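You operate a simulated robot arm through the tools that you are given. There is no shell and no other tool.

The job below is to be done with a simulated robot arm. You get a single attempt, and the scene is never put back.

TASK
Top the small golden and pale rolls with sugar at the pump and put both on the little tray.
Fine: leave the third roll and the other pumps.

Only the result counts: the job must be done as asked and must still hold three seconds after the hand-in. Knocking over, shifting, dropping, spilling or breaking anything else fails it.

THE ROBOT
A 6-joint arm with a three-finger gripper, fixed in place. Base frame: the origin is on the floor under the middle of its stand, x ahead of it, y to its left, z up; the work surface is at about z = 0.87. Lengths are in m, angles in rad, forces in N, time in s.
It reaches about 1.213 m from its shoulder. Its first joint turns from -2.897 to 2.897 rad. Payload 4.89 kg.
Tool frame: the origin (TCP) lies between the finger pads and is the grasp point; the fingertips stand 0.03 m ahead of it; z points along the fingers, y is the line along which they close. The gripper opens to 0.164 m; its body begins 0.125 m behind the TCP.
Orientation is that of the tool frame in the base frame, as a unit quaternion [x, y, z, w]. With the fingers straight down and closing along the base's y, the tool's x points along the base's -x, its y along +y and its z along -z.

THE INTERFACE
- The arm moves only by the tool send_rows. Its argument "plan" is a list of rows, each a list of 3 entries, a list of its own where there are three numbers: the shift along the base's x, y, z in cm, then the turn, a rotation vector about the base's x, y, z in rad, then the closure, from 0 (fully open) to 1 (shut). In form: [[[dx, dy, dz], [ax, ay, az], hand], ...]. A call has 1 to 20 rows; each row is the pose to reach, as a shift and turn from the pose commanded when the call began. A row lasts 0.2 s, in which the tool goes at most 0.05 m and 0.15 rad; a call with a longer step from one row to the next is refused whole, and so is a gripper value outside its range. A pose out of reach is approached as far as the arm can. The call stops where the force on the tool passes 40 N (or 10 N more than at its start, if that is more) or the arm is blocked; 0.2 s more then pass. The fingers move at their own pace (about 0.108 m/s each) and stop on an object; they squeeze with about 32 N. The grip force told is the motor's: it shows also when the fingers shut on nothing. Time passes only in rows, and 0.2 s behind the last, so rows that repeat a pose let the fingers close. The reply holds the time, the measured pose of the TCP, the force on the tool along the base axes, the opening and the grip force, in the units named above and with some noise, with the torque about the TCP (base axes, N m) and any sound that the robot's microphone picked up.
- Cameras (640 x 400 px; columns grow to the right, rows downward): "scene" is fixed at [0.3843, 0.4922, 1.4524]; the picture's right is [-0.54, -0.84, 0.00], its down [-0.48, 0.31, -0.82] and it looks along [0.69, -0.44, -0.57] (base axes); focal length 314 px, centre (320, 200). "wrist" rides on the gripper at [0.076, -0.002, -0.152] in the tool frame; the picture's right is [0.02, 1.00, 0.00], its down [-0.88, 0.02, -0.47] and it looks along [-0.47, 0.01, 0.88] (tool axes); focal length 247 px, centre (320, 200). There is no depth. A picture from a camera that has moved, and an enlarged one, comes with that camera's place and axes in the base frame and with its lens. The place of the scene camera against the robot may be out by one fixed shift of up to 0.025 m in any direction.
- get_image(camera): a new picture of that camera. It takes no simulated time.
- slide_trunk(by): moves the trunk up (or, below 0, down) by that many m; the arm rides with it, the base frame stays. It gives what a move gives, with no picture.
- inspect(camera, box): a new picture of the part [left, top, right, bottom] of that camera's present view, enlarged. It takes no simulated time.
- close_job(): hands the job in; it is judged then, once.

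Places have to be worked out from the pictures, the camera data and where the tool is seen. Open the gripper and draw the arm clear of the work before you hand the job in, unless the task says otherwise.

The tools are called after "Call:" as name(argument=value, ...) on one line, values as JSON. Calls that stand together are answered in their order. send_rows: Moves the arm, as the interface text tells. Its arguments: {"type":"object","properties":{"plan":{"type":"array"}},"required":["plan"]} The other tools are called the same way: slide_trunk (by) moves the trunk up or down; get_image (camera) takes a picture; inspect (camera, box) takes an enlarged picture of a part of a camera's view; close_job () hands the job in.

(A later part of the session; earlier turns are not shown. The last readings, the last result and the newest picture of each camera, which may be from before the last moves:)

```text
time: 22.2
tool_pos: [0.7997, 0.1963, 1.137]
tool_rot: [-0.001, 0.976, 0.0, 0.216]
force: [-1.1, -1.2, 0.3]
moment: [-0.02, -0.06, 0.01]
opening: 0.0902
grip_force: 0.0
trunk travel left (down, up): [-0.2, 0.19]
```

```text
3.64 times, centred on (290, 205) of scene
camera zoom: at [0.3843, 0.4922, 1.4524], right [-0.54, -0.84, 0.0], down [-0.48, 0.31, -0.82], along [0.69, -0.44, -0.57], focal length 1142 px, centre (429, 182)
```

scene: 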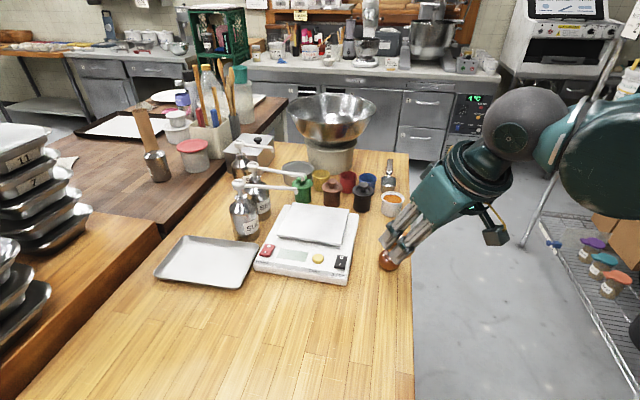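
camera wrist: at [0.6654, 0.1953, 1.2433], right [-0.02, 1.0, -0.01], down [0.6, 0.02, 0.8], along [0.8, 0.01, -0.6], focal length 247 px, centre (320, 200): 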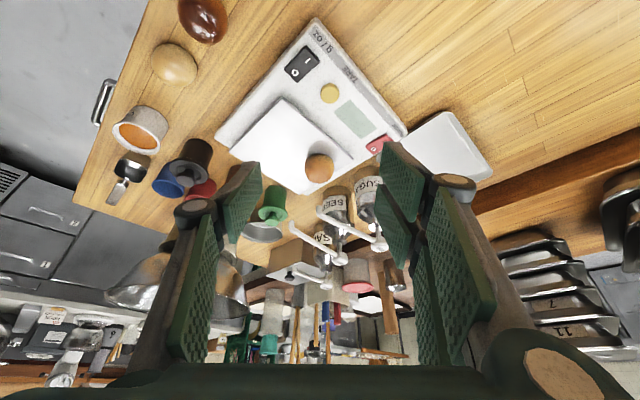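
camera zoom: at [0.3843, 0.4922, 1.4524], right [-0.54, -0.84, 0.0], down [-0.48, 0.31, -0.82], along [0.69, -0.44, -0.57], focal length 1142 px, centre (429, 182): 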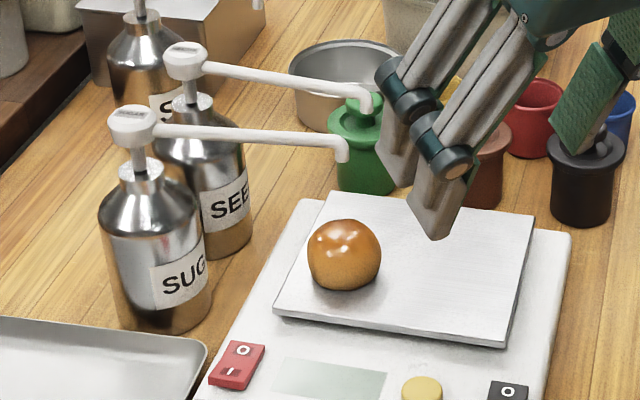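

The roll appears to sit under the outlet. I'll check it in the wrist view before pressing.

Call:
inspect(camera="wrist", box=[270, 130, 410, 280])

Call:
inspect(camera="scene", box=[225, 160, 295, 220])

```text
2.67 times, centred on (340, 205) of wrist
camera zoom: at [0.6654, 0.1953, 1.2433], right [-0.02, 1.0, -0.01], down [0.6, 0.02, 0.8], along [0.8, 0.01, -0.6], focal length 659 px, centre (267, 187)
```

zoom: 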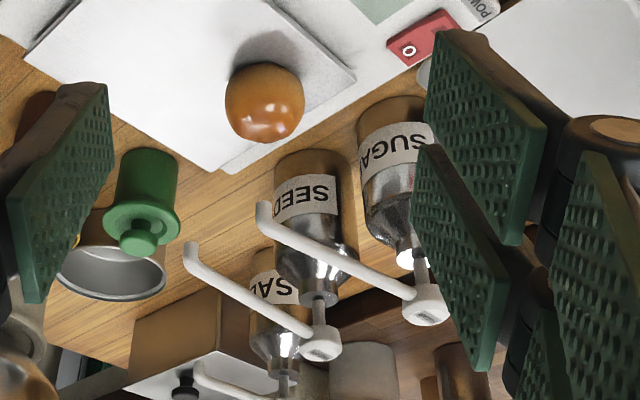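

```text
6.67 times, centred on (260, 190) of scene
camera zoom: at [0.3843, 0.4922, 1.4524], right [-0.54, -0.84, 0.0], down [-0.48, 0.31, -0.82], along [0.69, -0.44, -0.57], focal length 2094 px, centre (720, 267)
```

zoom: 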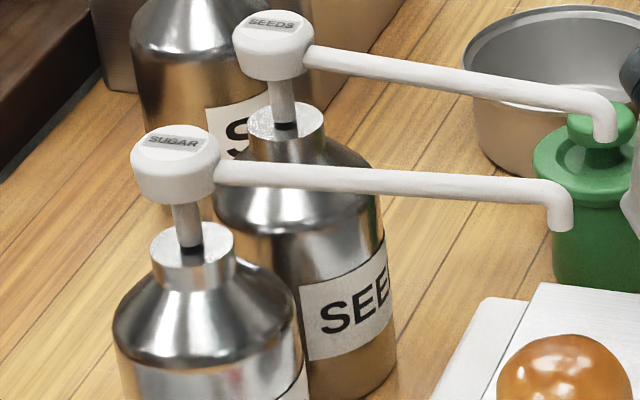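

The roll (0.985, 0.1965) and the outlet (0.984, 0.197) line up within about 2 mm, and the head label reads SUGAR with its top centre near (1.065, 0.309, 1.048). I'll close the fingers, turn vertical and move high above the pump head.

Call:
send_rows(plan=[[[0, 0, 4], [0, 0.06, 0], 0.7], [[3, 1.3, 6.4], [0, 0.12, 0], 1], [[7, 3.0, 6.4], [0, 0.18, 0], 1], [[11, 4.7, 6.4], [0, 0.24, 0], 1], [[15, 6.3, 6.4], [0, 0.3, 0], 1], [[19, 8.0, 6.4], [0, 0.36, 0], 1], [[23, 9.7, 6.4], [0, 0.42, 0], 1], [[26.6, 11.25, 6.4], [0, 0.4363, 0], 1], [[26.6, 11.25, 6.4], [0, 0.4363, 0], 1], [[26.6, 11.25, 6.4], [0, 0.4363, 0], 1]])

Call:
get_image(camera="wrist")

Call:
get_image(camera="scene")

```text
time: 24.4
tool_pos: [1.0653, 0.3103, 1.2019]
tool_rot: [0.0, 1.0, 0.0, 0.001]
force: [0.9, 0.0, 0.0]
moment: [-0.03, 0.04, 0.0]
opening: 0.0001
grip_force: 32.3
trunk travel left (down, up): [-0.2, 0.19]
```

```text
taken
camera wrist: at [0.9878, 0.3086, 1.3546], right [-0.02, 1.0, 0.0], down [0.88, 0.02, 0.47], along [0.47, 0.01, -0.88], focal length 247 px, centre (320, 200)
```

wrist: 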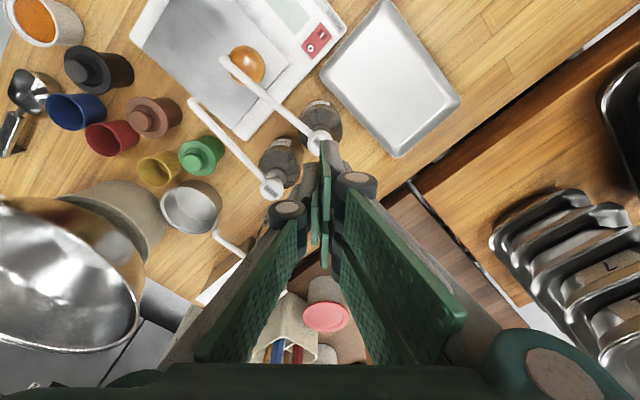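

```text
taken
```

scene: 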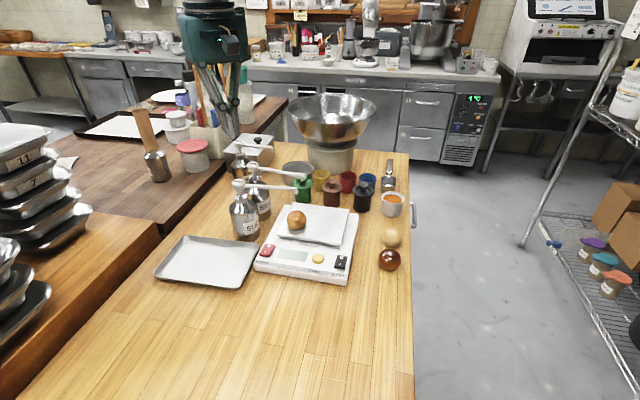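

The vertical pose above the pump is reachable. I'll zoom in to check where the head is relative to the closed fingertips.

Call:
inspect(camera="wrist", box=[210, 30, 410, 220])

Call:
inspect(camera="scene", box=[170, 80, 330, 250])

```text
2.11 times, centred on (310, 125) of wrist
camera zoom: at [0.9878, 0.3086, 1.3546], right [-0.02, 1.0, 0.0], down [0.88, 0.02, 0.47], along [0.47, 0.01, -0.88], focal length 520 px, centre (341, 358)
```

zoom: 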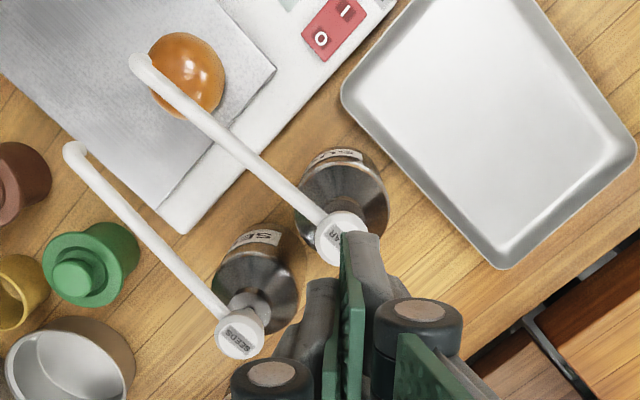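

```text
2.35 times, centred on (250, 165) of scene
camera zoom: at [0.3843, 0.4922, 1.4524], right [-0.54, -0.84, 0.0], down [-0.48, 0.31, -0.82], along [0.69, -0.44, -0.57], focal length 739 px, centre (485, 282)
```

zoom: 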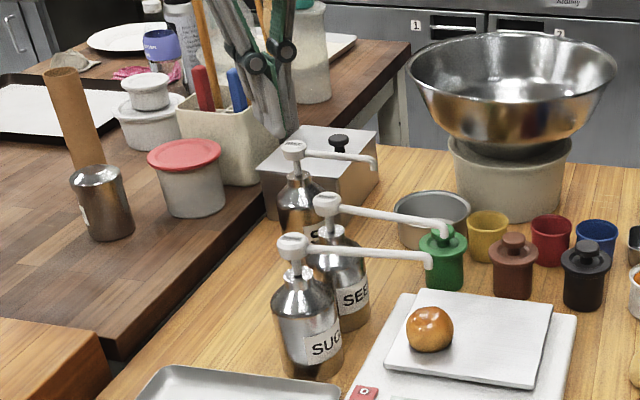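

The head centre is at about (1.069, 0.3096), so I'll shift 3 mm in x and descend to about 1 cm above the head.

Call:
send_rows(plan=[[[0.3, 0, -4], [0, 0, 0], 1], [[0.3, 0, -8], [0, 0, 0], 1], [[0.3, 0, -10.5], [0, 0, 0], 1], [[0.3, 0, -11.2], [0, 0, 0], 1], [[0.3, 0, -11.2], [0, 0, 0], 1]])

Call:
inspect(camera="wrist", box=[210, 30, 410, 220])

Call:
inspect(camera="scene", box=[190, 130, 330, 250])

```text
time: 25.6
tool_pos: [1.0706, 0.31, 1.0873]
tool_rot: [0.0, 1.0, 0.0, 0.0]
force: [0.0, 0.7, 0.7]
moment: [0.0, -0.01, 0.0]
opening: 0.0
grip_force: 31.9
trunk travel left (down, up): [-0.2, 0.19]
```

```text
2.11 times, centred on (310, 125) of wrist
camera zoom: at [0.993, 0.3085, 1.2403], right [-0.02, 1.0, 0.0], down [0.88, 0.02, 0.47], along [0.47, 0.01, -0.88], focal length 520 px, centre (341, 358)
```

zoom: 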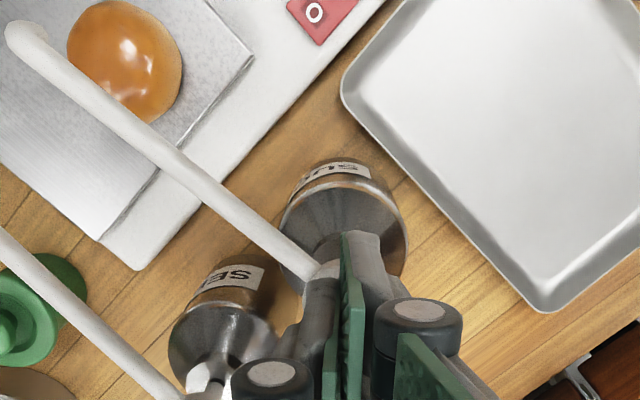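

```text
3.33 times, centred on (260, 190) of scene
camera zoom: at [0.3843, 0.4922, 1.4524], right [-0.54, -0.84, 0.0], down [-0.48, 0.31, -0.82], along [0.69, -0.44, -0.57], focal length 1047 px, centre (520, 233)
```

zoom: 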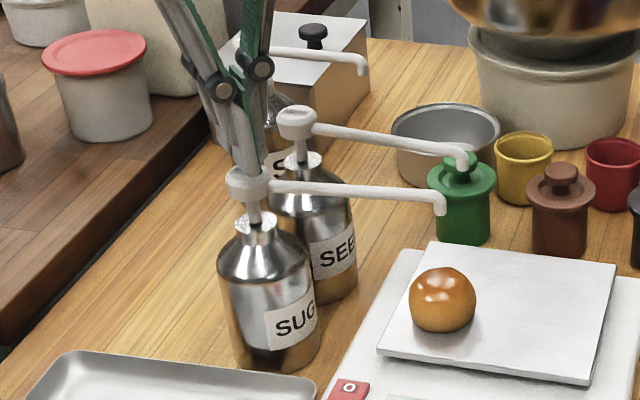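

The closed fingertips are right over the head. I'll press down gradually, starting with about 1.5 cm of travel, and read the force.

Call:
send_rows(plan=[[[0, 0, -0.5], [0, 0, 0], 1], [[0, 0, -0.9], [0, 0, 0], 1], [[0, 0, -1.2], [0, 0, 0], 1], [[0, 0, -1.5], [0, 0, 0], 1], [[0, 0, -1.5], [0, 0, 0], 1]])

Call:
inspect(camera="scene", box=[190, 130, 330, 250])

```text
time: 26.8
tool_pos: [1.0681, 0.3093, 1.0738]
tool_rot: [0.001, 1.0, 0.0, 0.0]
force: [0.0, -0.7, 1.2]
moment: [-0.02, 0.02, 0.0]
opening: 0.0
grip_force: 32.2
trunk travel left (down, up): [-0.2, 0.19]
```

```text
3.33 times, centred on (260, 190) of scene
camera zoom: at [0.3843, 0.4922, 1.4524], right [-0.54, -0.84, 0.0], down [-0.48, 0.31, -0.82], along [0.69, -0.44, -0.57], focal length 1047 px, centre (520, 233)
```

zoom: 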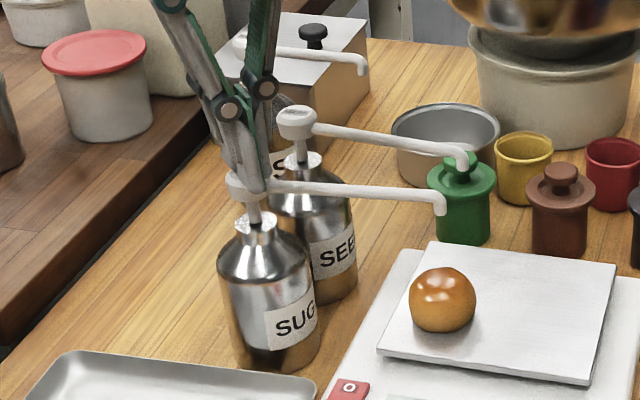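

Tips are at z ≈ 1.044 with only about 1 N, so I'm at or near the head. I'll press further, another 1 cm in small steps.

Call:
send_rows(plan=[[[0, 0, -0.3], [0, 0, 0], 1], [[0, 0, -0.6], [0, 0, 0], 1], [[0, 0, -0.9], [0, 0, 0], 1], [[0, 0, -0.9], [0, 0, 0], 1]])

Call:
inspect(camera="scene", box=[190, 130, 330, 250])

Call:
inspect(camera="wrist", box=[180, 10, 400, 220])

```text
time: 27.8
tool_pos: [1.069, 0.3073, 1.0642]
tool_rot: [0.0, 1.0, 0.001, 0.0]
force: [-2.2, 2.1, 7.3]
moment: [0.07, 0.04, 0.02]
opening: 0.0059
grip_force: 45.1
trunk travel left (down, up): [-0.2, 0.19]
```

```text
3.33 times, centred on (260, 190) of scene
camera zoom: at [0.3843, 0.4922, 1.4524], right [-0.54, -0.84, 0.0], down [-0.48, 0.31, -0.82], along [0.69, -0.44, -0.57], focal length 1047 px, centre (520, 233)
```

zoom: 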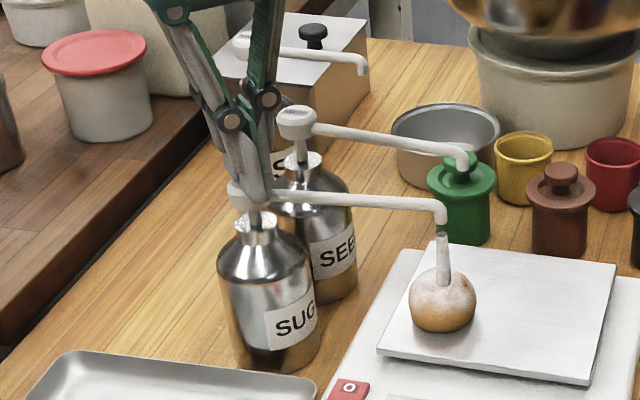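

```text
1.90 times, centred on (290, 115) of wrist
camera zoom: at [0.992, 0.3072, 1.2169], right [-0.02, 1.0, 0.0], down [0.88, 0.02, 0.47], along [0.47, 0.01, -0.88], focal length 470 px, centre (377, 362)
```

zoom: 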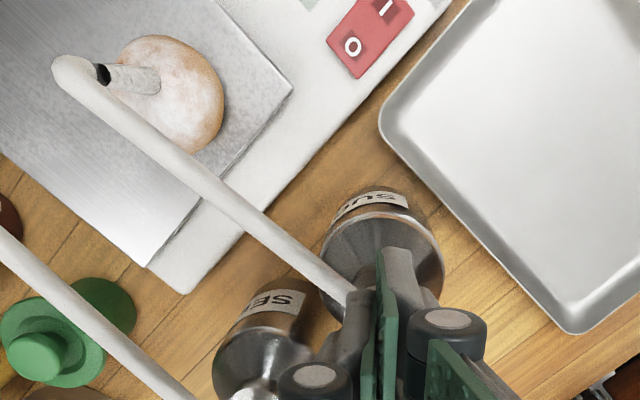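

Sugar is flowing onto the golden roll, and it is already topped. The head is starting to wedge the fingers apart, so I'll release straight up now.

Call:
send_rows(plan=[[[0, 0, 0.9], [0, 0, 0], 1], [[0, 0, 2.4], [0, 0, 0], 1], [[0, 0, 5], [0, 0, 0], 1], [[0, 0, 9], [0, 0, 0], 1], [[0, 0, 13.6], [0, 0, 0], 1], [[0, 0, 13.6], [0, 0, 0], 1]])

Call:
inspect(camera="scene", box=[190, 130, 330, 250])

Call:
inspect(camera="wrist", box=[180, 10, 400, 220])

```text
time: 29.2
tool_pos: [1.069, 0.3099, 1.199]
tool_rot: [0.0, 1.0, 0.001, 0.0]
force: [-0.2, -0.5, 0.0]
moment: [0.05, -0.1, 0.02]
opening: 0.0
grip_force: 45.0
trunk travel left (down, up): [-0.2, 0.19]
```

```text
3.33 times, centred on (260, 190) of scene
camera zoom: at [0.3843, 0.4922, 1.4524], right [-0.54, -0.84, 0.0], down [-0.48, 0.31, -0.82], along [0.69, -0.44, -0.57], focal length 1047 px, centre (520, 233)
```

zoom: 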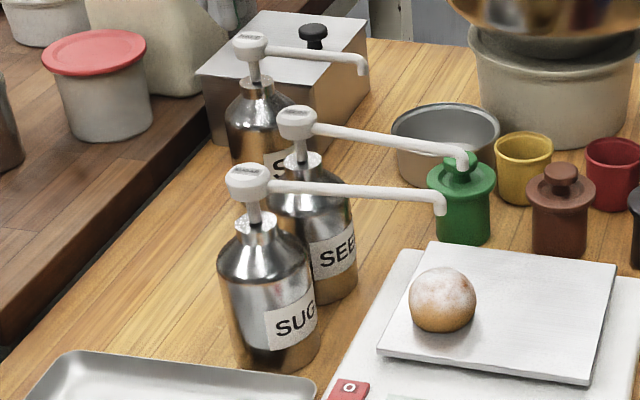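

```text
1.90 times, centred on (290, 115) of wrist
camera zoom: at [0.9922, 0.3073, 1.3522], right [-0.02, 1.0, 0.0], down [0.88, 0.02, 0.47], along [0.47, 0.01, -0.88], focal length 470 px, centre (377, 362)
```

zoom: 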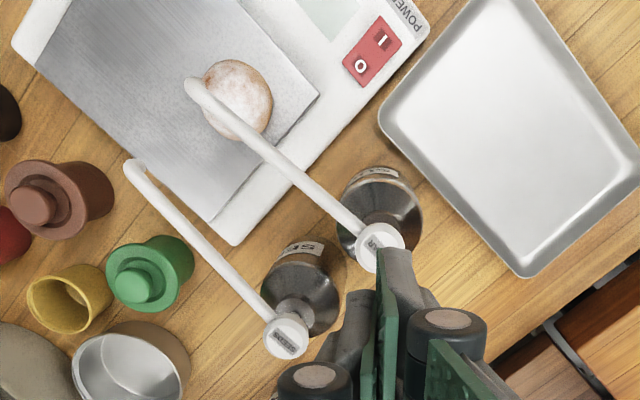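

The golden roll is topped and nothing has spilled on the platform. I'll retrace to the pre-approach point behind the roll with the fingers open to 9 cm.

Call:
send_rows(plan=[[[-3.6, -1.5, 0], [0, -0.05, 0], 1], [[-8, -3.3, 0], [0, -0.1, 0], 1], [[-12, -5, 0], [0, -0.16, 0], 0.8], [[-16, -6.7, 0], [0, -0.22, 0], 0.6], [[-20, -8.4, 0], [0, -0.28, 0], 0.45], [[-24, -10, 0], [0, -0.34, 0], 0.45], [[-26.9, -11.25, 0], [0, -0.4, 0], 0.45], [[-26.9, -11.25, -3], [0, -0.4363, 0], 0.45], [[-26.9, -11.25, -7], [0, -0.4363, 0], 0.45], [[-26.9, -11.25, -11.5], [0, -0.4363, 0], 0.45], [[-26.9, -11.25, -15.5], [0, -0.4363, 0], 0.45], [[-26.9, -11.25, -19.5], [0, -0.4363, 0], 0.45], [[-26.9, -11.25, -23.2], [0, -0.4363, 0], 0.45], [[-26.9, -11.25, -23.2], [0, -0.4363, 0], 0.45]])

Call:
get_image(camera="wrist")

Call:
inspect(camera="wrist", box=[240, 130, 420, 330])

```text
time: 32.2
tool_pos: [0.7988, 0.1992, 0.9657]
tool_rot: [0.0, 0.976, 0.0, 0.216]
force: [0.6, 0.8, -0.1]
moment: [-0.01, 0.08, 0.04]
opening: 0.0902
grip_force: 0.1
trunk travel left (down, up): [-0.2, 0.19]
```

```text
taken
camera wrist: at [0.6653, 0.1973, 1.0722], right [-0.02, 1.0, -0.01], down [0.6, 0.02, 0.8], along [0.8, 0.01, -0.6], focal length 247 px, centre (320, 200)
```

wrist: 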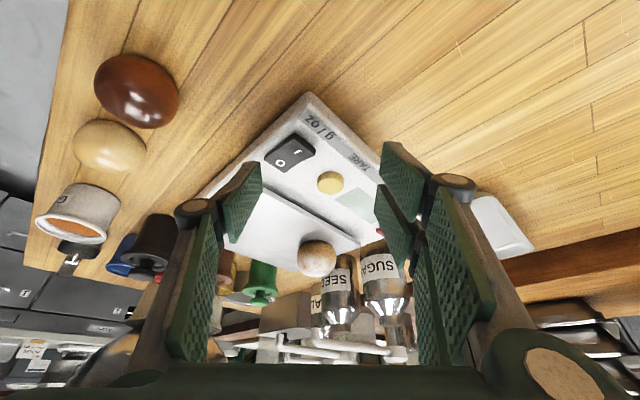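

```text
2.00 times, centred on (330, 230) of wrist
camera zoom: at [0.6653, 0.1973, 1.0722], right [-0.02, 1.0, -0.01], down [0.6, 0.02, 0.8], along [0.8, 0.01, -0.6], focal length 494 px, centre (300, 140)
```

zoom: 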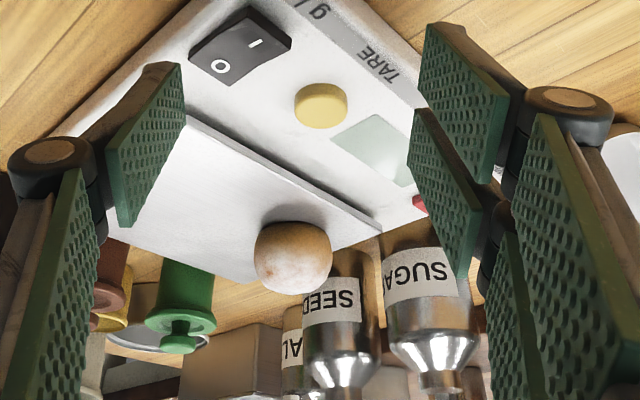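

The sugar-topped roll is straight ahead at (0.985, 0.1975). I'll slide forward most of the way and recheck lateral centring.

Call:
send_rows(plan=[[[3, 0, 0], [0, 0, 0], 0.45], [[7, 0, 0], [0, 0, 0], 0.45], [[11, 0, -0.2], [0, 0, 0], 0.45], [[13, 0, -0.4], [0, 0, 0], 0.45], [[13, 0, -0.4], [0, 0, 0], 0.45]])

Call:
inspect(camera="wrist", box=[220, 100, 440, 320])

```text
time: 33.4
tool_pos: [0.9291, 0.1968, 0.9638]
tool_rot: [0.001, 0.976, 0.0, 0.217]
force: [0.9, 0.2, -1.1]
moment: [0.0, 0.03, 0.02]
opening: 0.0901
grip_force: 0.0
trunk travel left (down, up): [-0.2, 0.19]
```

```text
1.82 times, centred on (330, 210) of wrist
camera zoom: at [0.7959, 0.1954, 1.0695], right [-0.02, 1.0, -0.01], down [0.6, 0.02, 0.8], along [0.8, 0.01, -0.6], focal length 449 px, centre (302, 182)
```

zoom: 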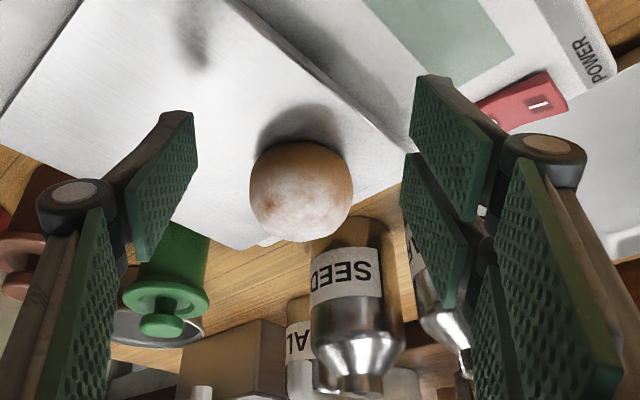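

It is centred. I'll go forward 5 cm to the original release pose, lower, and close on the roll.

Call:
send_rows(plan=[[[2.5, 0, 0], [0, 0, 0], 0.45], [[5.0, 0, 0], [0, 0, 0], 0.45], [[5.0, 0, -0.4], [0, 0, 0], 0.45], [[5.0, 0, -0.75], [0, 0, 0], 0.45], [[5.0, 0, -0.75], [0, 0, 0], 0.45], [[5.0, 0, -0.75], [0, 0, 0], 0.6], [[5.0, 0, -0.75], [0, 0, 0], 0.8], [[5.0, 0, -0.75], [0, 0, 0], 0.9], [[5.0, 0, -0.75], [0, 0, 0], 0.95], [[5.0, 0, -0.75], [0, 0, 0], 0.95]])

Call:
inspect(camera="wrist", box=[220, 80, 440, 280])

Call:
inspect(camera="scene", box=[200, 150, 360, 270])

```text
time: 35.6
tool_pos: [0.9804, 0.1971, 0.9564]
tool_rot: [0.0, 0.977, -0.001, 0.215]
force: [-0.3, 0.3, -0.2]
moment: [-0.03, -0.02, 0.0]
opening: 0.0527
grip_force: 14.1
trunk travel left (down, up): [-0.2, 0.19]
```

```text
2.00 times, centred on (330, 180) of wrist
camera zoom: at [0.8462, 0.1952, 1.0622], right [-0.02, 1.0, -0.01], down [0.6, 0.02, 0.8], along [0.8, 0.01, -0.6], focal length 494 px, centre (300, 240)
```

zoom: 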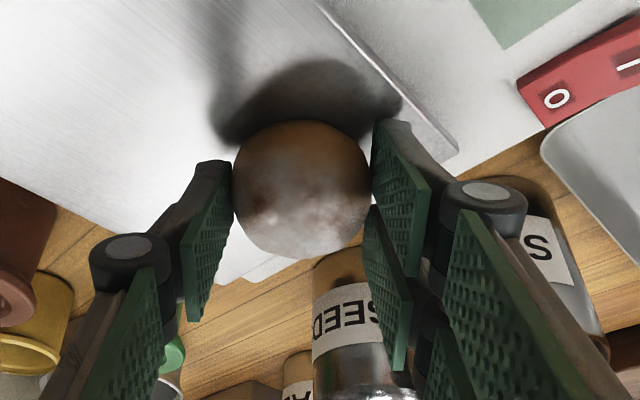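

```text
3.33 times, centred on (280, 210) of scene
camera zoom: at [0.3843, 0.4922, 1.4524], right [-0.54, -0.84, 0.0], down [-0.48, 0.31, -0.82], along [0.69, -0.44, -0.57], focal length 1047 px, centre (453, 167)
```

zoom: 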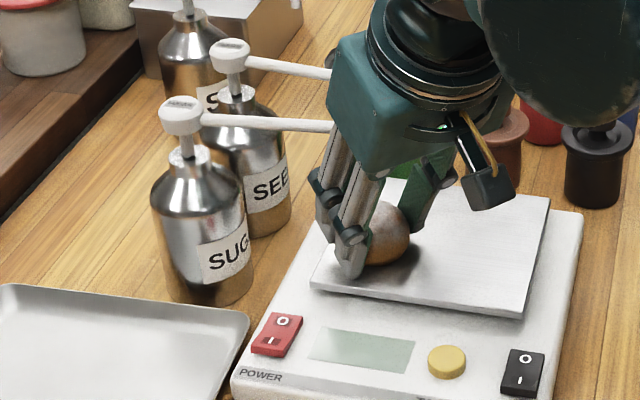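

Gripped with the same opening. I'll lift slightly, back out from under the nozzle, raise, and carry the roll around to above the tray's far half with a 0.4 rad yaw.

Call:
send_rows(plan=[[[0, 0, 0.4], [0, 0, 0], 0.95], [[-1, 0, 1.0], [0, 0, 0], 0.95], [[-4, 0, 1.0], [0, 0, 0], 0.95], [[-8, 0, 1.0], [0, 0, 0], 0.95], [[-12, 0, 1.0], [0, 0, 0], 0.95], [[-16, 0, 1.5], [0, 0, 0], 0.95], [[-16, 0, 5], [0, 0, 0], 0.95], [[-16, 0, 9], [0, 0, 0], 0.95], [[-16, 0, 12.5], [0, 0, 0], 0.95], [[-16, 4, 12.5], [0, 0, 0.1], 0.95], [[-16, 8, 12.5], [0, 0, 0.2], 0.95], [[-15, 12, 12.5], [0, 0, 0.3], 0.95], [[-13, 16, 12.5], [0, 0, 0.4], 0.95], [[-9.5, 19.3, 12.5], [0, 0, 0.4], 0.95], [[-6, 22, 12.5], [0, 0, 0.4], 0.95], [[-2, 24, 12.5], [0, 0, 0.4], 0.95], [[2, 25.3, 12.5], [0, 0, 0.4], 0.95], [[5.5, 26, 12.5], [0, 0, 0.4], 0.95], [[8, 26.5, 12.5], [0, 0, 0.4], 0.95], [[8, 26.5, 12.5], [0, 0, 0.4], 0.95]])

Call:
get_image(camera="wrist")

Call:
get_image(camera="scene")

```text
time: 39.8
tool_pos: [1.0575, 0.463, 1.0813]
tool_rot: [-0.194, 0.957, 0.042, 0.213]
force: [0.9, 0.2, -1.1]
moment: [0.0, 0.02, 0.01]
opening: 0.0527
grip_force: 14.4
trunk travel left (down, up): [-0.2, 0.19]
```

```text
taken
camera wrist: at [0.9348, 0.4077, 1.1867], right [-0.41, 0.91, -0.01], down [0.54, 0.25, 0.8], along [0.73, 0.32, -0.6], focal length 247 px, centre (320, 200)
```

wrist: 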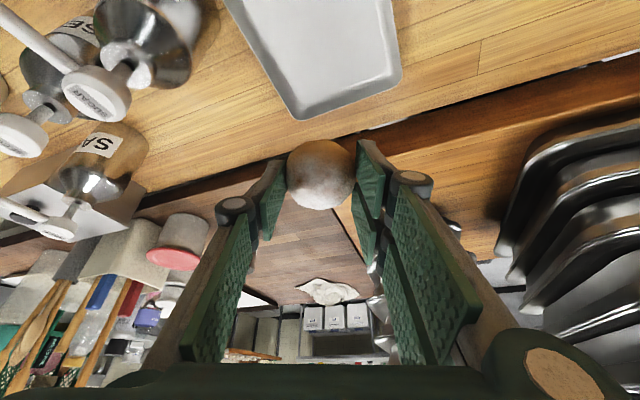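

```text
taken
```

scene: 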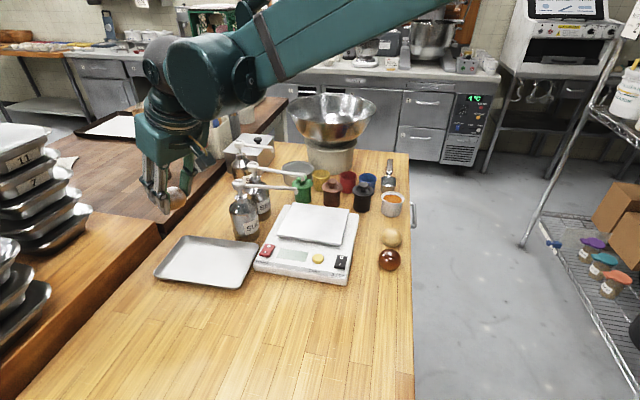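

The tray corners seen from here match my model, and the roll is over the tray's far half. I'll descend vertically to about 1.2 cm above the tray floor and check.

Call:
send_rows(plan=[[[0, 0, -4], [0, 0, 0], 0.95], [[0, 0, -8], [0, 0, 0], 0.95], [[0, 0, -11.5], [0, 0, 0], 0.95], [[0, 0, -14], [0, 0, 0], 0.95], [[0, 0, -15.3], [0, 0, 0], 0.95], [[0, 0, -15.3], [0, 0, 0], 0.95]])

Call:
get_image(camera="wrist")

Call:
inspect(camera="scene", box=[130, 160, 290, 300])

```text
time: 41.2
tool_pos: [1.0601, 0.4625, 0.929]
tool_rot: [-0.194, 0.957, 0.043, 0.213]
force: [0.6, 0.5, -0.4]
moment: [-0.03, 0.05, -0.01]
opening: 0.0526
grip_force: 14.3
trunk travel left (down, up): [-0.2, 0.19]
```

```text
taken
camera wrist: at [0.9369, 0.4094, 1.0352], right [-0.41, 0.91, -0.01], down [0.54, 0.25, 0.8], along [0.73, 0.32, -0.6], focal length 247 px, centre (320, 200)
```

wrist: 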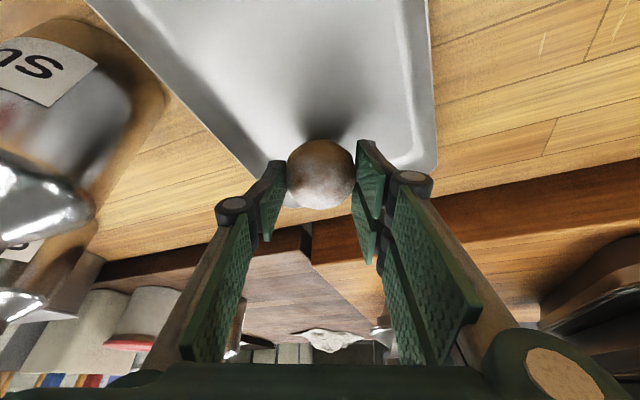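

```text
2.86 times, centred on (210, 230) of scene
camera zoom: at [0.3843, 0.4922, 1.4524], right [-0.54, -0.84, 0.0], down [-0.48, 0.31, -0.82], along [0.69, -0.44, -0.57], focal length 897 px, centre (634, 114)
```

zoom: 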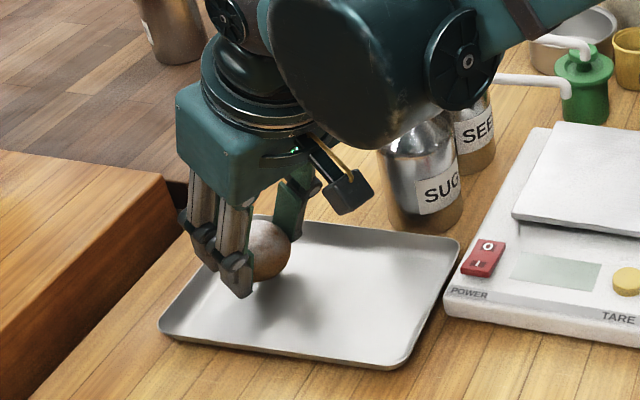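

There's about 1.3 cm left to the tray floor. I'll shift 5 mm away from the right rim to balance finger clearance and continue down slowly.

Call:
send_rows(plan=[[[-0.35, 0.35, 0], [0, 0, 0], 0.95], [[-0.35, 0.35, -0.5], [0, 0, 0], 0.95], [[-0.35, 0.35, -0.8], [0, 0, 0], 0.95], [[-0.35, 0.35, -0.9], [0, 0, 0], 0.95], [[-0.35, 0.35, -1.0], [0, 0, 0], 0.95], [[-0.35, 0.35, -1.0], [0, 0, 0], 0.95]])

Call:
inspect(camera="wrist", box=[200, 60, 460, 260])

Call:
inspect(camera="scene", box=[150, 190, 270, 290])

```text
time: 42.6
tool_pos: [1.0559, 0.4651, 0.92]
tool_rot: [-0.193, 0.957, 0.042, 0.212]
force: [-0.1, -0.4, -0.3]
moment: [0.01, 0.0, 0.03]
opening: 0.0527
grip_force: 13.6
trunk travel left (down, up): [-0.2, 0.19]
```

```text
2.00 times, centred on (330, 160) of wrist
camera zoom: at [0.9337, 0.4115, 1.0248], right [-0.41, 0.91, -0.01], down [0.54, 0.25, 0.8], along [0.73, 0.32, -0.6], focal length 494 px, centre (300, 280)
```

zoom: 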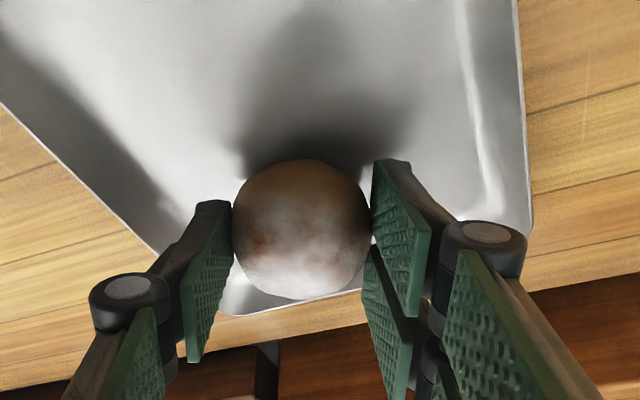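

```text
4.00 times, centred on (210, 240) of scene
camera zoom: at [0.3843, 0.4922, 1.4524], right [-0.54, -0.84, 0.0], down [-0.48, 0.31, -0.82], along [0.69, -0.44, -0.57], focal length 1256 px, centre (760, 40)
```

zoom: 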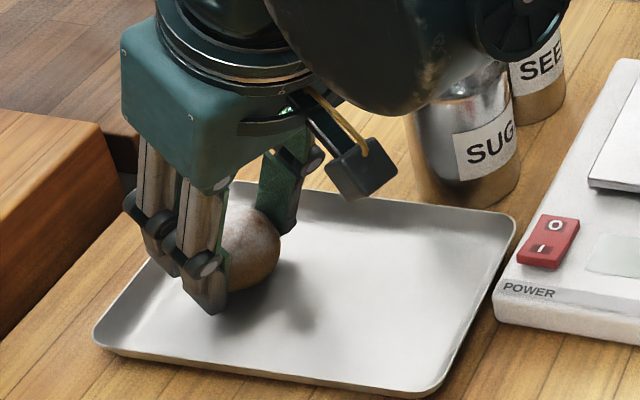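

No contact yet at z ≈ 0.919. I'll continue down in 1 mm steps and watch for floor contact.

Call:
send_rows(plan=[[[0, 0, -0.1], [0, 0, 0], 0.95], [[0, 0, -0.2], [0, 0, 0], 0.95], [[0, 0, -0.3], [0, 0, 0], 0.95], [[0, 0, -0.3], [0, 0, 0], 0.95]])

```text
time: 43.6
tool_pos: [1.0568, 0.4657, 0.9173]
tool_rot: [-0.193, 0.957, 0.043, 0.213]
force: [0.2, 0.0, -0.7]
moment: [0.0, 0.0, 0.0]
opening: 0.0529
grip_force: 13.7
trunk travel left (down, up): [-0.2, 0.19]
```

Still free, so I'll go another 2 mm down.

Call:
send_rows(plan=[[[0, 0, -0.1], [0, 0, 0], 0.95], [[0, 0, -0.1], [0, 0, 0], 0.95], [[0, 0, -0.2], [0, 0, 0], 0.95], [[0, 0, -0.2], [0, 0, 0], 0.95]])

```text
time: 44.6
tool_pos: [1.0555, 0.4653, 0.9143]
tool_rot: [-0.194, 0.957, 0.043, 0.212]
force: [3.0, 1.9, 10.9]
moment: [0.29, -0.16, -0.09]
opening: 0.0528
grip_force: 14.2
trunk travel left (down, up): [-0.2, 0.19]
```

Contact with the tray floor at about 11 N. I'll ease up 1.3 mm, then open just enough to free the roll.

Call:
send_rows(plan=[[[0, 0, 0.13], [0, 0, 0], 0.95], [[0, 0, 0.13], [0, 0, 0], 0.95], [[0, 0, 0.13], [0, 0, 0], 0.65], [[0, 0, 0.13], [0, 0, 0], 0.6], [[0, 0, 0.13], [0, 0, 0], 0.58], [[0, 0, 0.13], [0, 0, 0], 0.58]])

Call:
inspect(camera="wrist", box=[200, 60, 460, 260])

Call:
inspect(camera="scene", box=[150, 190, 270, 290])

```text
time: 46.0
tool_pos: [1.0562, 0.465, 0.9153]
tool_rot: [-0.194, 0.957, 0.043, 0.212]
force: [1.1, 0.2, -0.4]
moment: [0.0, -0.02, -0.01]
opening: 0.0691
grip_force: 0.1
trunk travel left (down, up): [-0.2, 0.19]
```

```text
2.00 times, centred on (330, 160) of wrist
camera zoom: at [0.9336, 0.4108, 1.0209], right [-0.41, 0.91, -0.01], down [0.54, 0.25, 0.8], along [0.73, 0.32, -0.6], focal length 494 px, centre (300, 280)
```

zoom: 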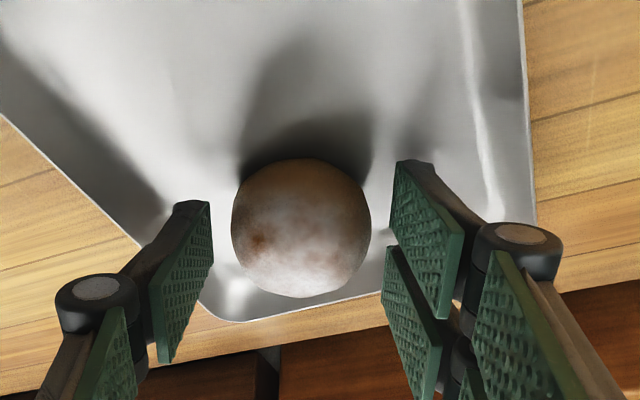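

```text
4.00 times, centred on (210, 240) of scene
camera zoom: at [0.3843, 0.4922, 1.4524], right [-0.54, -0.84, 0.0], down [-0.48, 0.31, -0.82], along [0.69, -0.44, -0.57], focal length 1256 px, centre (760, 40)
```

zoom: 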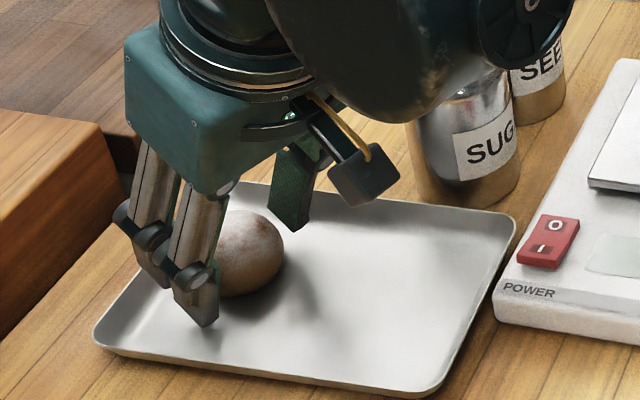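

The golden roll is released upright on the tray. I'll rise vertically, then swing back to a pre-grasp pose behind the pale roll with the yaw turned to −0.6 rad.

Call:
send_rows(plan=[[[0, 0, 1], [0, 0, 0], 0.58], [[0, 0, 4], [0, 0, 0], 0.58], [[0, 0, 8], [0, 0, 0], 0.58], [[0, 0, 12], [0, 0, 0], 0.58], [[0, 0, 16], [0, 0, 0], 0.58], [[-4, -1, 18], [0, 0, 0], 0.58], [[-8.5, -2.5, 18], [0, 0, -0.1], 0.45], [[-13, -4, 18], [0, 0, -0.2], 0.42], [[-17.4, -6, 18], [0, 0, -0.3], 0.42], [[-21.3, -8.9, 18], [0, 0, -0.4], 0.42], [[-24, -13, 18], [0, 0, -0.5], 0.42], [[-25.5, -17.5, 18], [0, 0, -0.6], 0.42], [[-26.5, -22, 18], [0, 0, -0.7], 0.42], [[-27.5, -26.5, 18], [0, 0, -0.8], 0.42], [[-28.3, -31, 18], [0, 0, -0.9], 0.42], [[-28.8, -35, 18], [0, 0, -1.0], 0.42], [[-29, -39, 17], [0, 0, -1.0], 0.42], [[-29.15, -42.5, 14.5], [0, 0, -1.0], 0.42], [[-29.15, -42.5, 12.5], [0, 0, -1.0], 0.42], [[-29.15, -42.5, 12.5], [0, 0, -1.0], 0.42]])

Call:
get_image(camera="wrist")

Call:
get_image(camera="scene")

```text
time: 50.2
tool_pos: [0.7653, 0.0393, 1.038]
tool_rot: [0.288, 0.933, -0.064, 0.207]
force: [-0.3, -0.3, 0.1]
moment: [0.03, 0.05, 0.0]
opening: 0.0953
grip_force: 0.0
trunk travel left (down, up): [-0.2, 0.19]
```

```text
taken
camera wrist: at [0.6538, 0.1139, 1.1445], right [0.55, 0.84, -0.01], down [0.5, -0.32, 0.8], along [0.67, -0.44, -0.6], focal length 247 px, centre (320, 200)
```

wrist: 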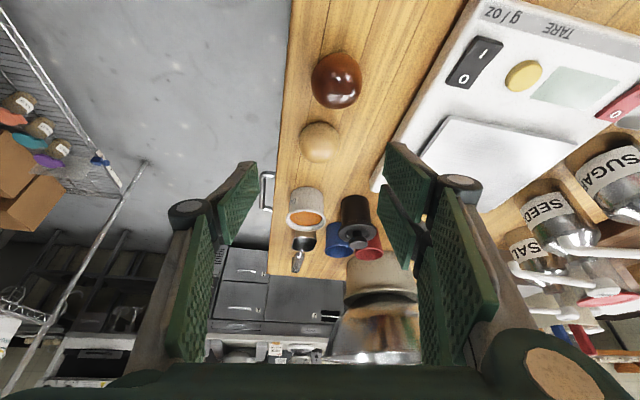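

```text
taken
```

scene: 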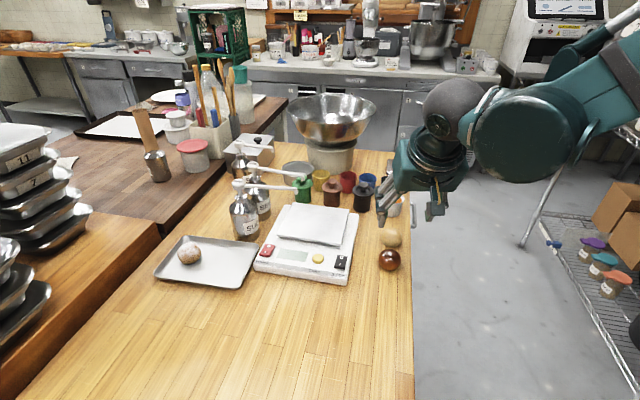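

The golden roll is on the tray and the pale roll is dead ahead at this yaw. I'll zoom in to pin down its centre.

Call:
inspect(camera="wrist", box=[240, 40, 400, 200])

Call:
inspect(camera="scene", box=[150, 220, 270, 300])

```text
2.50 times, centred on (320, 120) of wrist
camera zoom: at [0.6538, 0.1139, 1.1445], right [0.55, 0.84, -0.01], down [0.5, -0.32, 0.8], along [0.67, -0.44, -0.6], focal length 617 px, centre (320, 400)
```

zoom: 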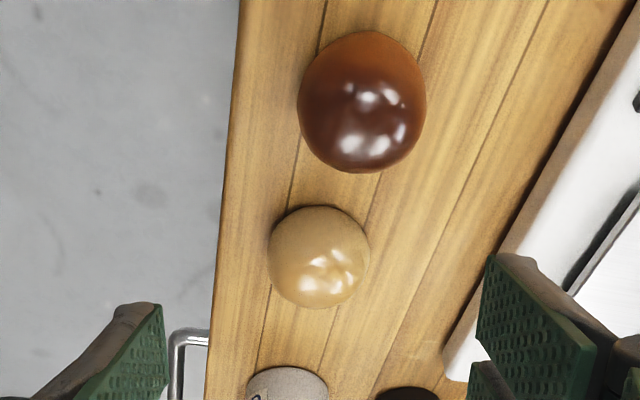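

```text
5.00 times, centred on (210, 260) of scene
camera zoom: at [0.3843, 0.4922, 1.4524], right [-0.54, -0.84, 0.0], down [-0.48, 0.31, -0.82], along [0.69, -0.44, -0.57], focal length 1570 px, centre (870, -100)
```

zoom: 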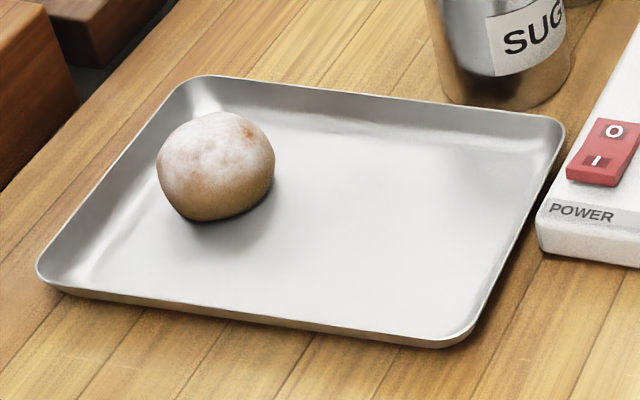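

The pale roll is at about (0.8345, −0.006). I'll move over it and descend to about 2.5 cm above the final height for a check.

Call:
send_rows(plan=[[[3.3, -2.1, 0], [0, 0, 0], 0.42], [[6.6, -4.3, -1], [0, 0, 0], 0.42], [[6.6, -4.3, -4.5], [0, 0, 0], 0.42], [[6.6, -4.3, -8], [0, 0, 0], 0.42], [[6.6, -4.3, -10.2], [0, 0, 0], 0.42], [[6.6, -4.3, -10.2], [0, 0, 0], 0.42]])

Call:
get_image(camera="wrist")

Call:
inspect(camera="scene", box=[340, 190, 440, 290])

```text
time: 51.6
tool_pos: [0.8299, -0.0025, 0.9365]
tool_rot: [0.289, 0.933, -0.064, 0.207]
force: [-0.2, 0.8, 0.1]
moment: [0.01, 0.02, -0.02]
opening: 0.095
grip_force: 0.0
trunk travel left (down, up): [-0.2, 0.19]
```

```text
taken
camera wrist: at [0.7189, 0.0714, 1.0428], right [0.55, 0.84, -0.01], down [0.5, -0.32, 0.8], along [0.67, -0.44, -0.6], focal length 247 px, centre (320, 200)
```

wrist: 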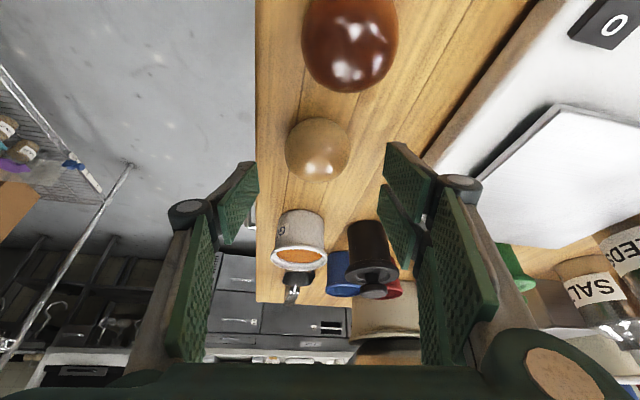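

```text
4.00 times, centred on (390, 240) of scene
camera zoom: at [0.3843, 0.4922, 1.4524], right [-0.54, -0.84, 0.0], down [-0.48, 0.31, -0.82], along [0.69, -0.44, -0.57], focal length 1256 px, centre (40, 40)
```

zoom: 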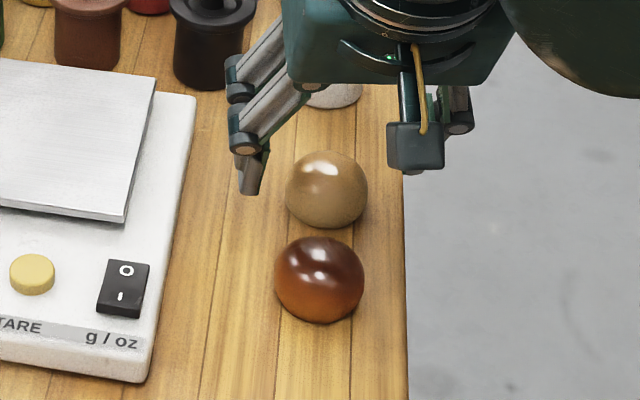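

The pale roll is nearly centred, needing about a 1.8 mm lateral correction. I'll go down to the same grasp height used for the golden roll, in small steps.

Call:
send_rows(plan=[[[-0.1, -0.15, -1.0], [0, 0, 0], 0.42], [[-0.1, -0.15, -1.9], [0, 0, 0], 0.42], [[-0.1, -0.15, -2.3], [0, 0, 0], 0.42], [[-0.1, -0.15, -2.6], [0, 0, 0], 0.42], [[-0.1, -0.15, -2.75], [0, 0, 0], 0.42], [[-0.1, -0.15, -2.75], [0, 0, 0], 0.42]])

Call:
inspect(camera="wrist", box=[200, 40, 440, 260])

```text
time: 53.0
tool_pos: [0.8298, -0.0051, 0.9113]
tool_rot: [0.289, 0.933, -0.064, 0.206]
force: [-0.2, 0.2, 0.0]
moment: [-0.01, -0.04, -0.02]
opening: 0.0951
grip_force: 0.1
trunk travel left (down, up): [-0.2, 0.19]
```

```text
1.82 times, centred on (320, 150) of wrist
camera zoom: at [0.7185, 0.0695, 1.0167], right [0.55, 0.84, -0.01], down [0.5, -0.32, 0.8], along [0.67, -0.44, -0.6], focal length 449 px, centre (320, 291)
```

zoom: 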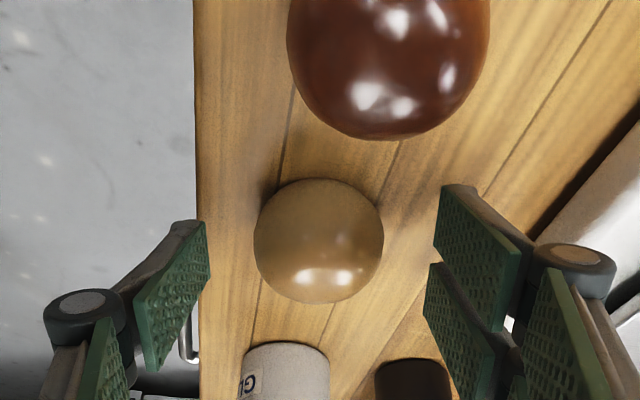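

It is centred and the dark roll is clear of the fingers. I'll close on the pale roll.

Call:
send_rows(plan=[[[0, 0, 0], [0, 0, 0], 0.6], [[0, 0, 0], [0, 0, 0], 0.8], [[0, 0, 0], [0, 0, 0], 0.9], [[0, 0, 0], [0, 0, 0], 0.95], [[0, 0, 0], [0, 0, 0], 0.95]])

Call:
inspect(camera="wrist", box=[200, 40, 440, 260])

```text
time: 54.2
tool_pos: [0.8301, -0.0042, 0.9114]
tool_rot: [0.289, 0.932, -0.064, 0.207]
force: [0.5, 0.4, -0.2]
moment: [0.01, -0.02, 0.01]
opening: 0.0528
grip_force: 14.3
trunk travel left (down, up): [-0.2, 0.19]
```

```text
1.82 times, centred on (320, 150) of wrist
camera zoom: at [0.7185, 0.0695, 1.0167], right [0.55, 0.84, -0.01], down [0.5, -0.32, 0.8], along [0.67, -0.44, -0.6], focal length 449 px, centre (320, 291)
```

zoom: 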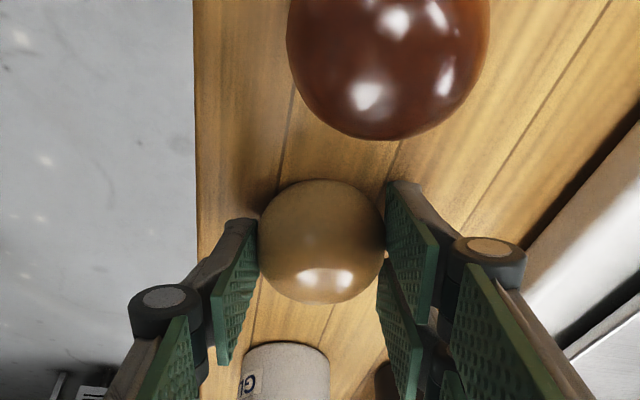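

Gripped with a 52.8 mm opening. I'll lift straight up, then carry it back to the approach point in front of the nozzle with the yaw returned to 0.

Call:
send_rows(plan=[[[0, 0, 1], [0, 0, 0], 0.95], [[0, 0, 3.5], [0, 0, 0], 0.95], [[0, 0, 7.5], [0, 0, 0], 0.95], [[0, 0, 11.5], [0, 0, 0], 0.95], [[0, 0, 15], [0, 0, 0], 0.95], [[-1, 4, 15], [0, 0, 0.12], 0.95], [[-2, 8, 15], [0, 0, 0.24], 0.95], [[-3, 12, 15], [0, 0, 0.36], 0.95], [[-3, 16, 15], [0, 0, 0.48], 0.95], [[-3, 20.15, 15], [0, 0, 0.6], 0.95], [[-3, 20.15, 11], [0, 0, 0.6], 0.95], [[-3, 20.15, 8], [0, 0, 0.6], 0.95], [[-3, 20.15, 5.8], [0, 0, 0.6], 0.95], [[-3, 20.15, 5.8], [0, 0, 0.6], 0.95]])

Call:
get_image(camera="wrist")

Call:
inspect(camera="wrist", box=[240, 130, 420, 330])

Call:
get_image(camera="scene")

```text
time: 57.2
tool_pos: [0.7984, 0.1958, 0.9681]
tool_rot: [-0.001, 0.976, 0.0, 0.216]
force: [0.8, 0.7, -0.8]
moment: [-0.03, 0.02, -0.03]
opening: 0.0526
grip_force: 13.6
trunk travel left (down, up): [-0.2, 0.19]
```

```text
taken
camera wrist: at [0.6644, 0.194, 1.0736], right [-0.02, 1.0, -0.01], down [0.6, 0.02, 0.8], along [0.8, 0.01, -0.6], focal length 247 px, centre (320, 200)
```

wrist: 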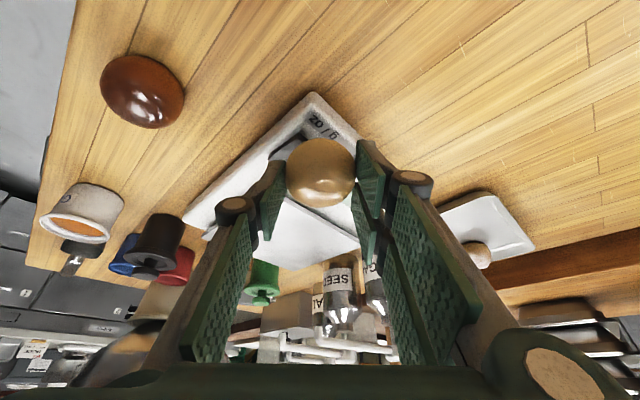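

```text
2.00 times, centred on (330, 230) of wrist
camera zoom: at [0.6644, 0.194, 1.0736], right [-0.02, 1.0, -0.01], down [0.6, 0.02, 0.8], along [0.8, 0.01, -0.6], focal length 494 px, centre (300, 140)
```

zoom: 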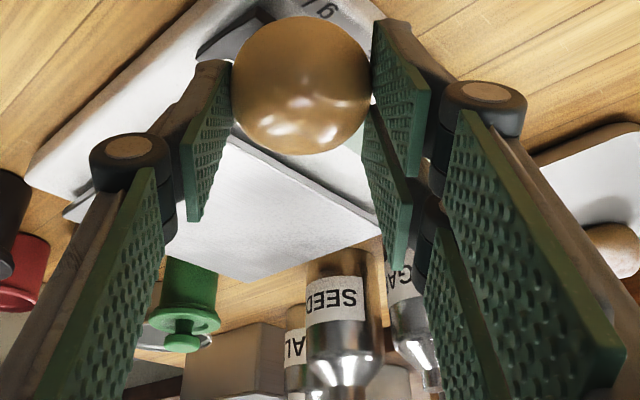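

```text
taken
```

scene: 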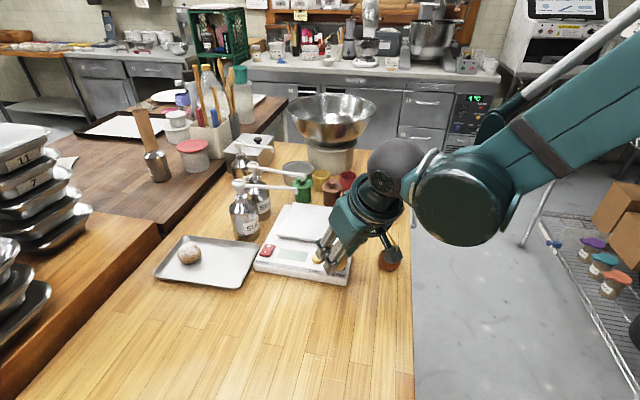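

The roll is held just as the golden one was. I'll slide forward at this height towards the nozzle, stopping 3 cm short to check.

Call:
send_rows(plan=[[[4, 0.05, 0], [0, 0, 0], 0.95], [[8, 0.05, 0], [0, 0, 0], 0.95], [[12, 0.05, 0], [0, 0, 0], 0.95], [[15, 0.05, 0], [0, 0, 0], 0.95], [[15, 0.05, 0], [0, 0, 0], 0.95]])

Call:
inspect(camera="wrist", box=[230, 130, 430, 370])

```text
time: 58.4
tool_pos: [0.9494, 0.1974, 0.9664]
tool_rot: [0.001, 0.976, 0.0, 0.216]
force: [0.7, 0.1, -0.3]
moment: [-0.04, 0.02, 0.0]
opening: 0.053
grip_force: 14.3
trunk travel left (down, up): [-0.2, 0.19]
```

```text
1.67 times, centred on (330, 250) of wrist
camera zoom: at [0.8151, 0.1945, 1.0717], right [-0.02, 1.0, -0.01], down [0.6, 0.02, 0.8], along [0.8, 0.01, -0.6], focal length 412 px, centre (303, 117)
```

zoom: 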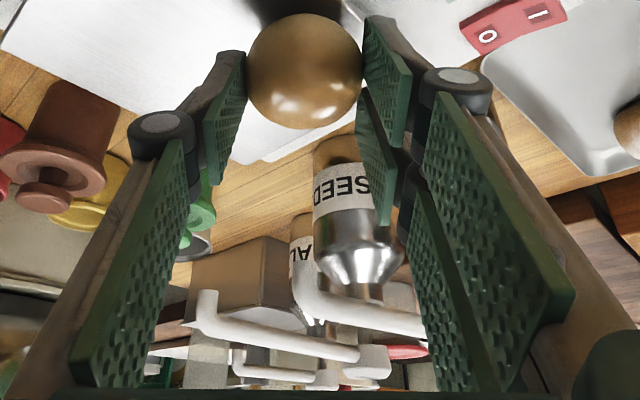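

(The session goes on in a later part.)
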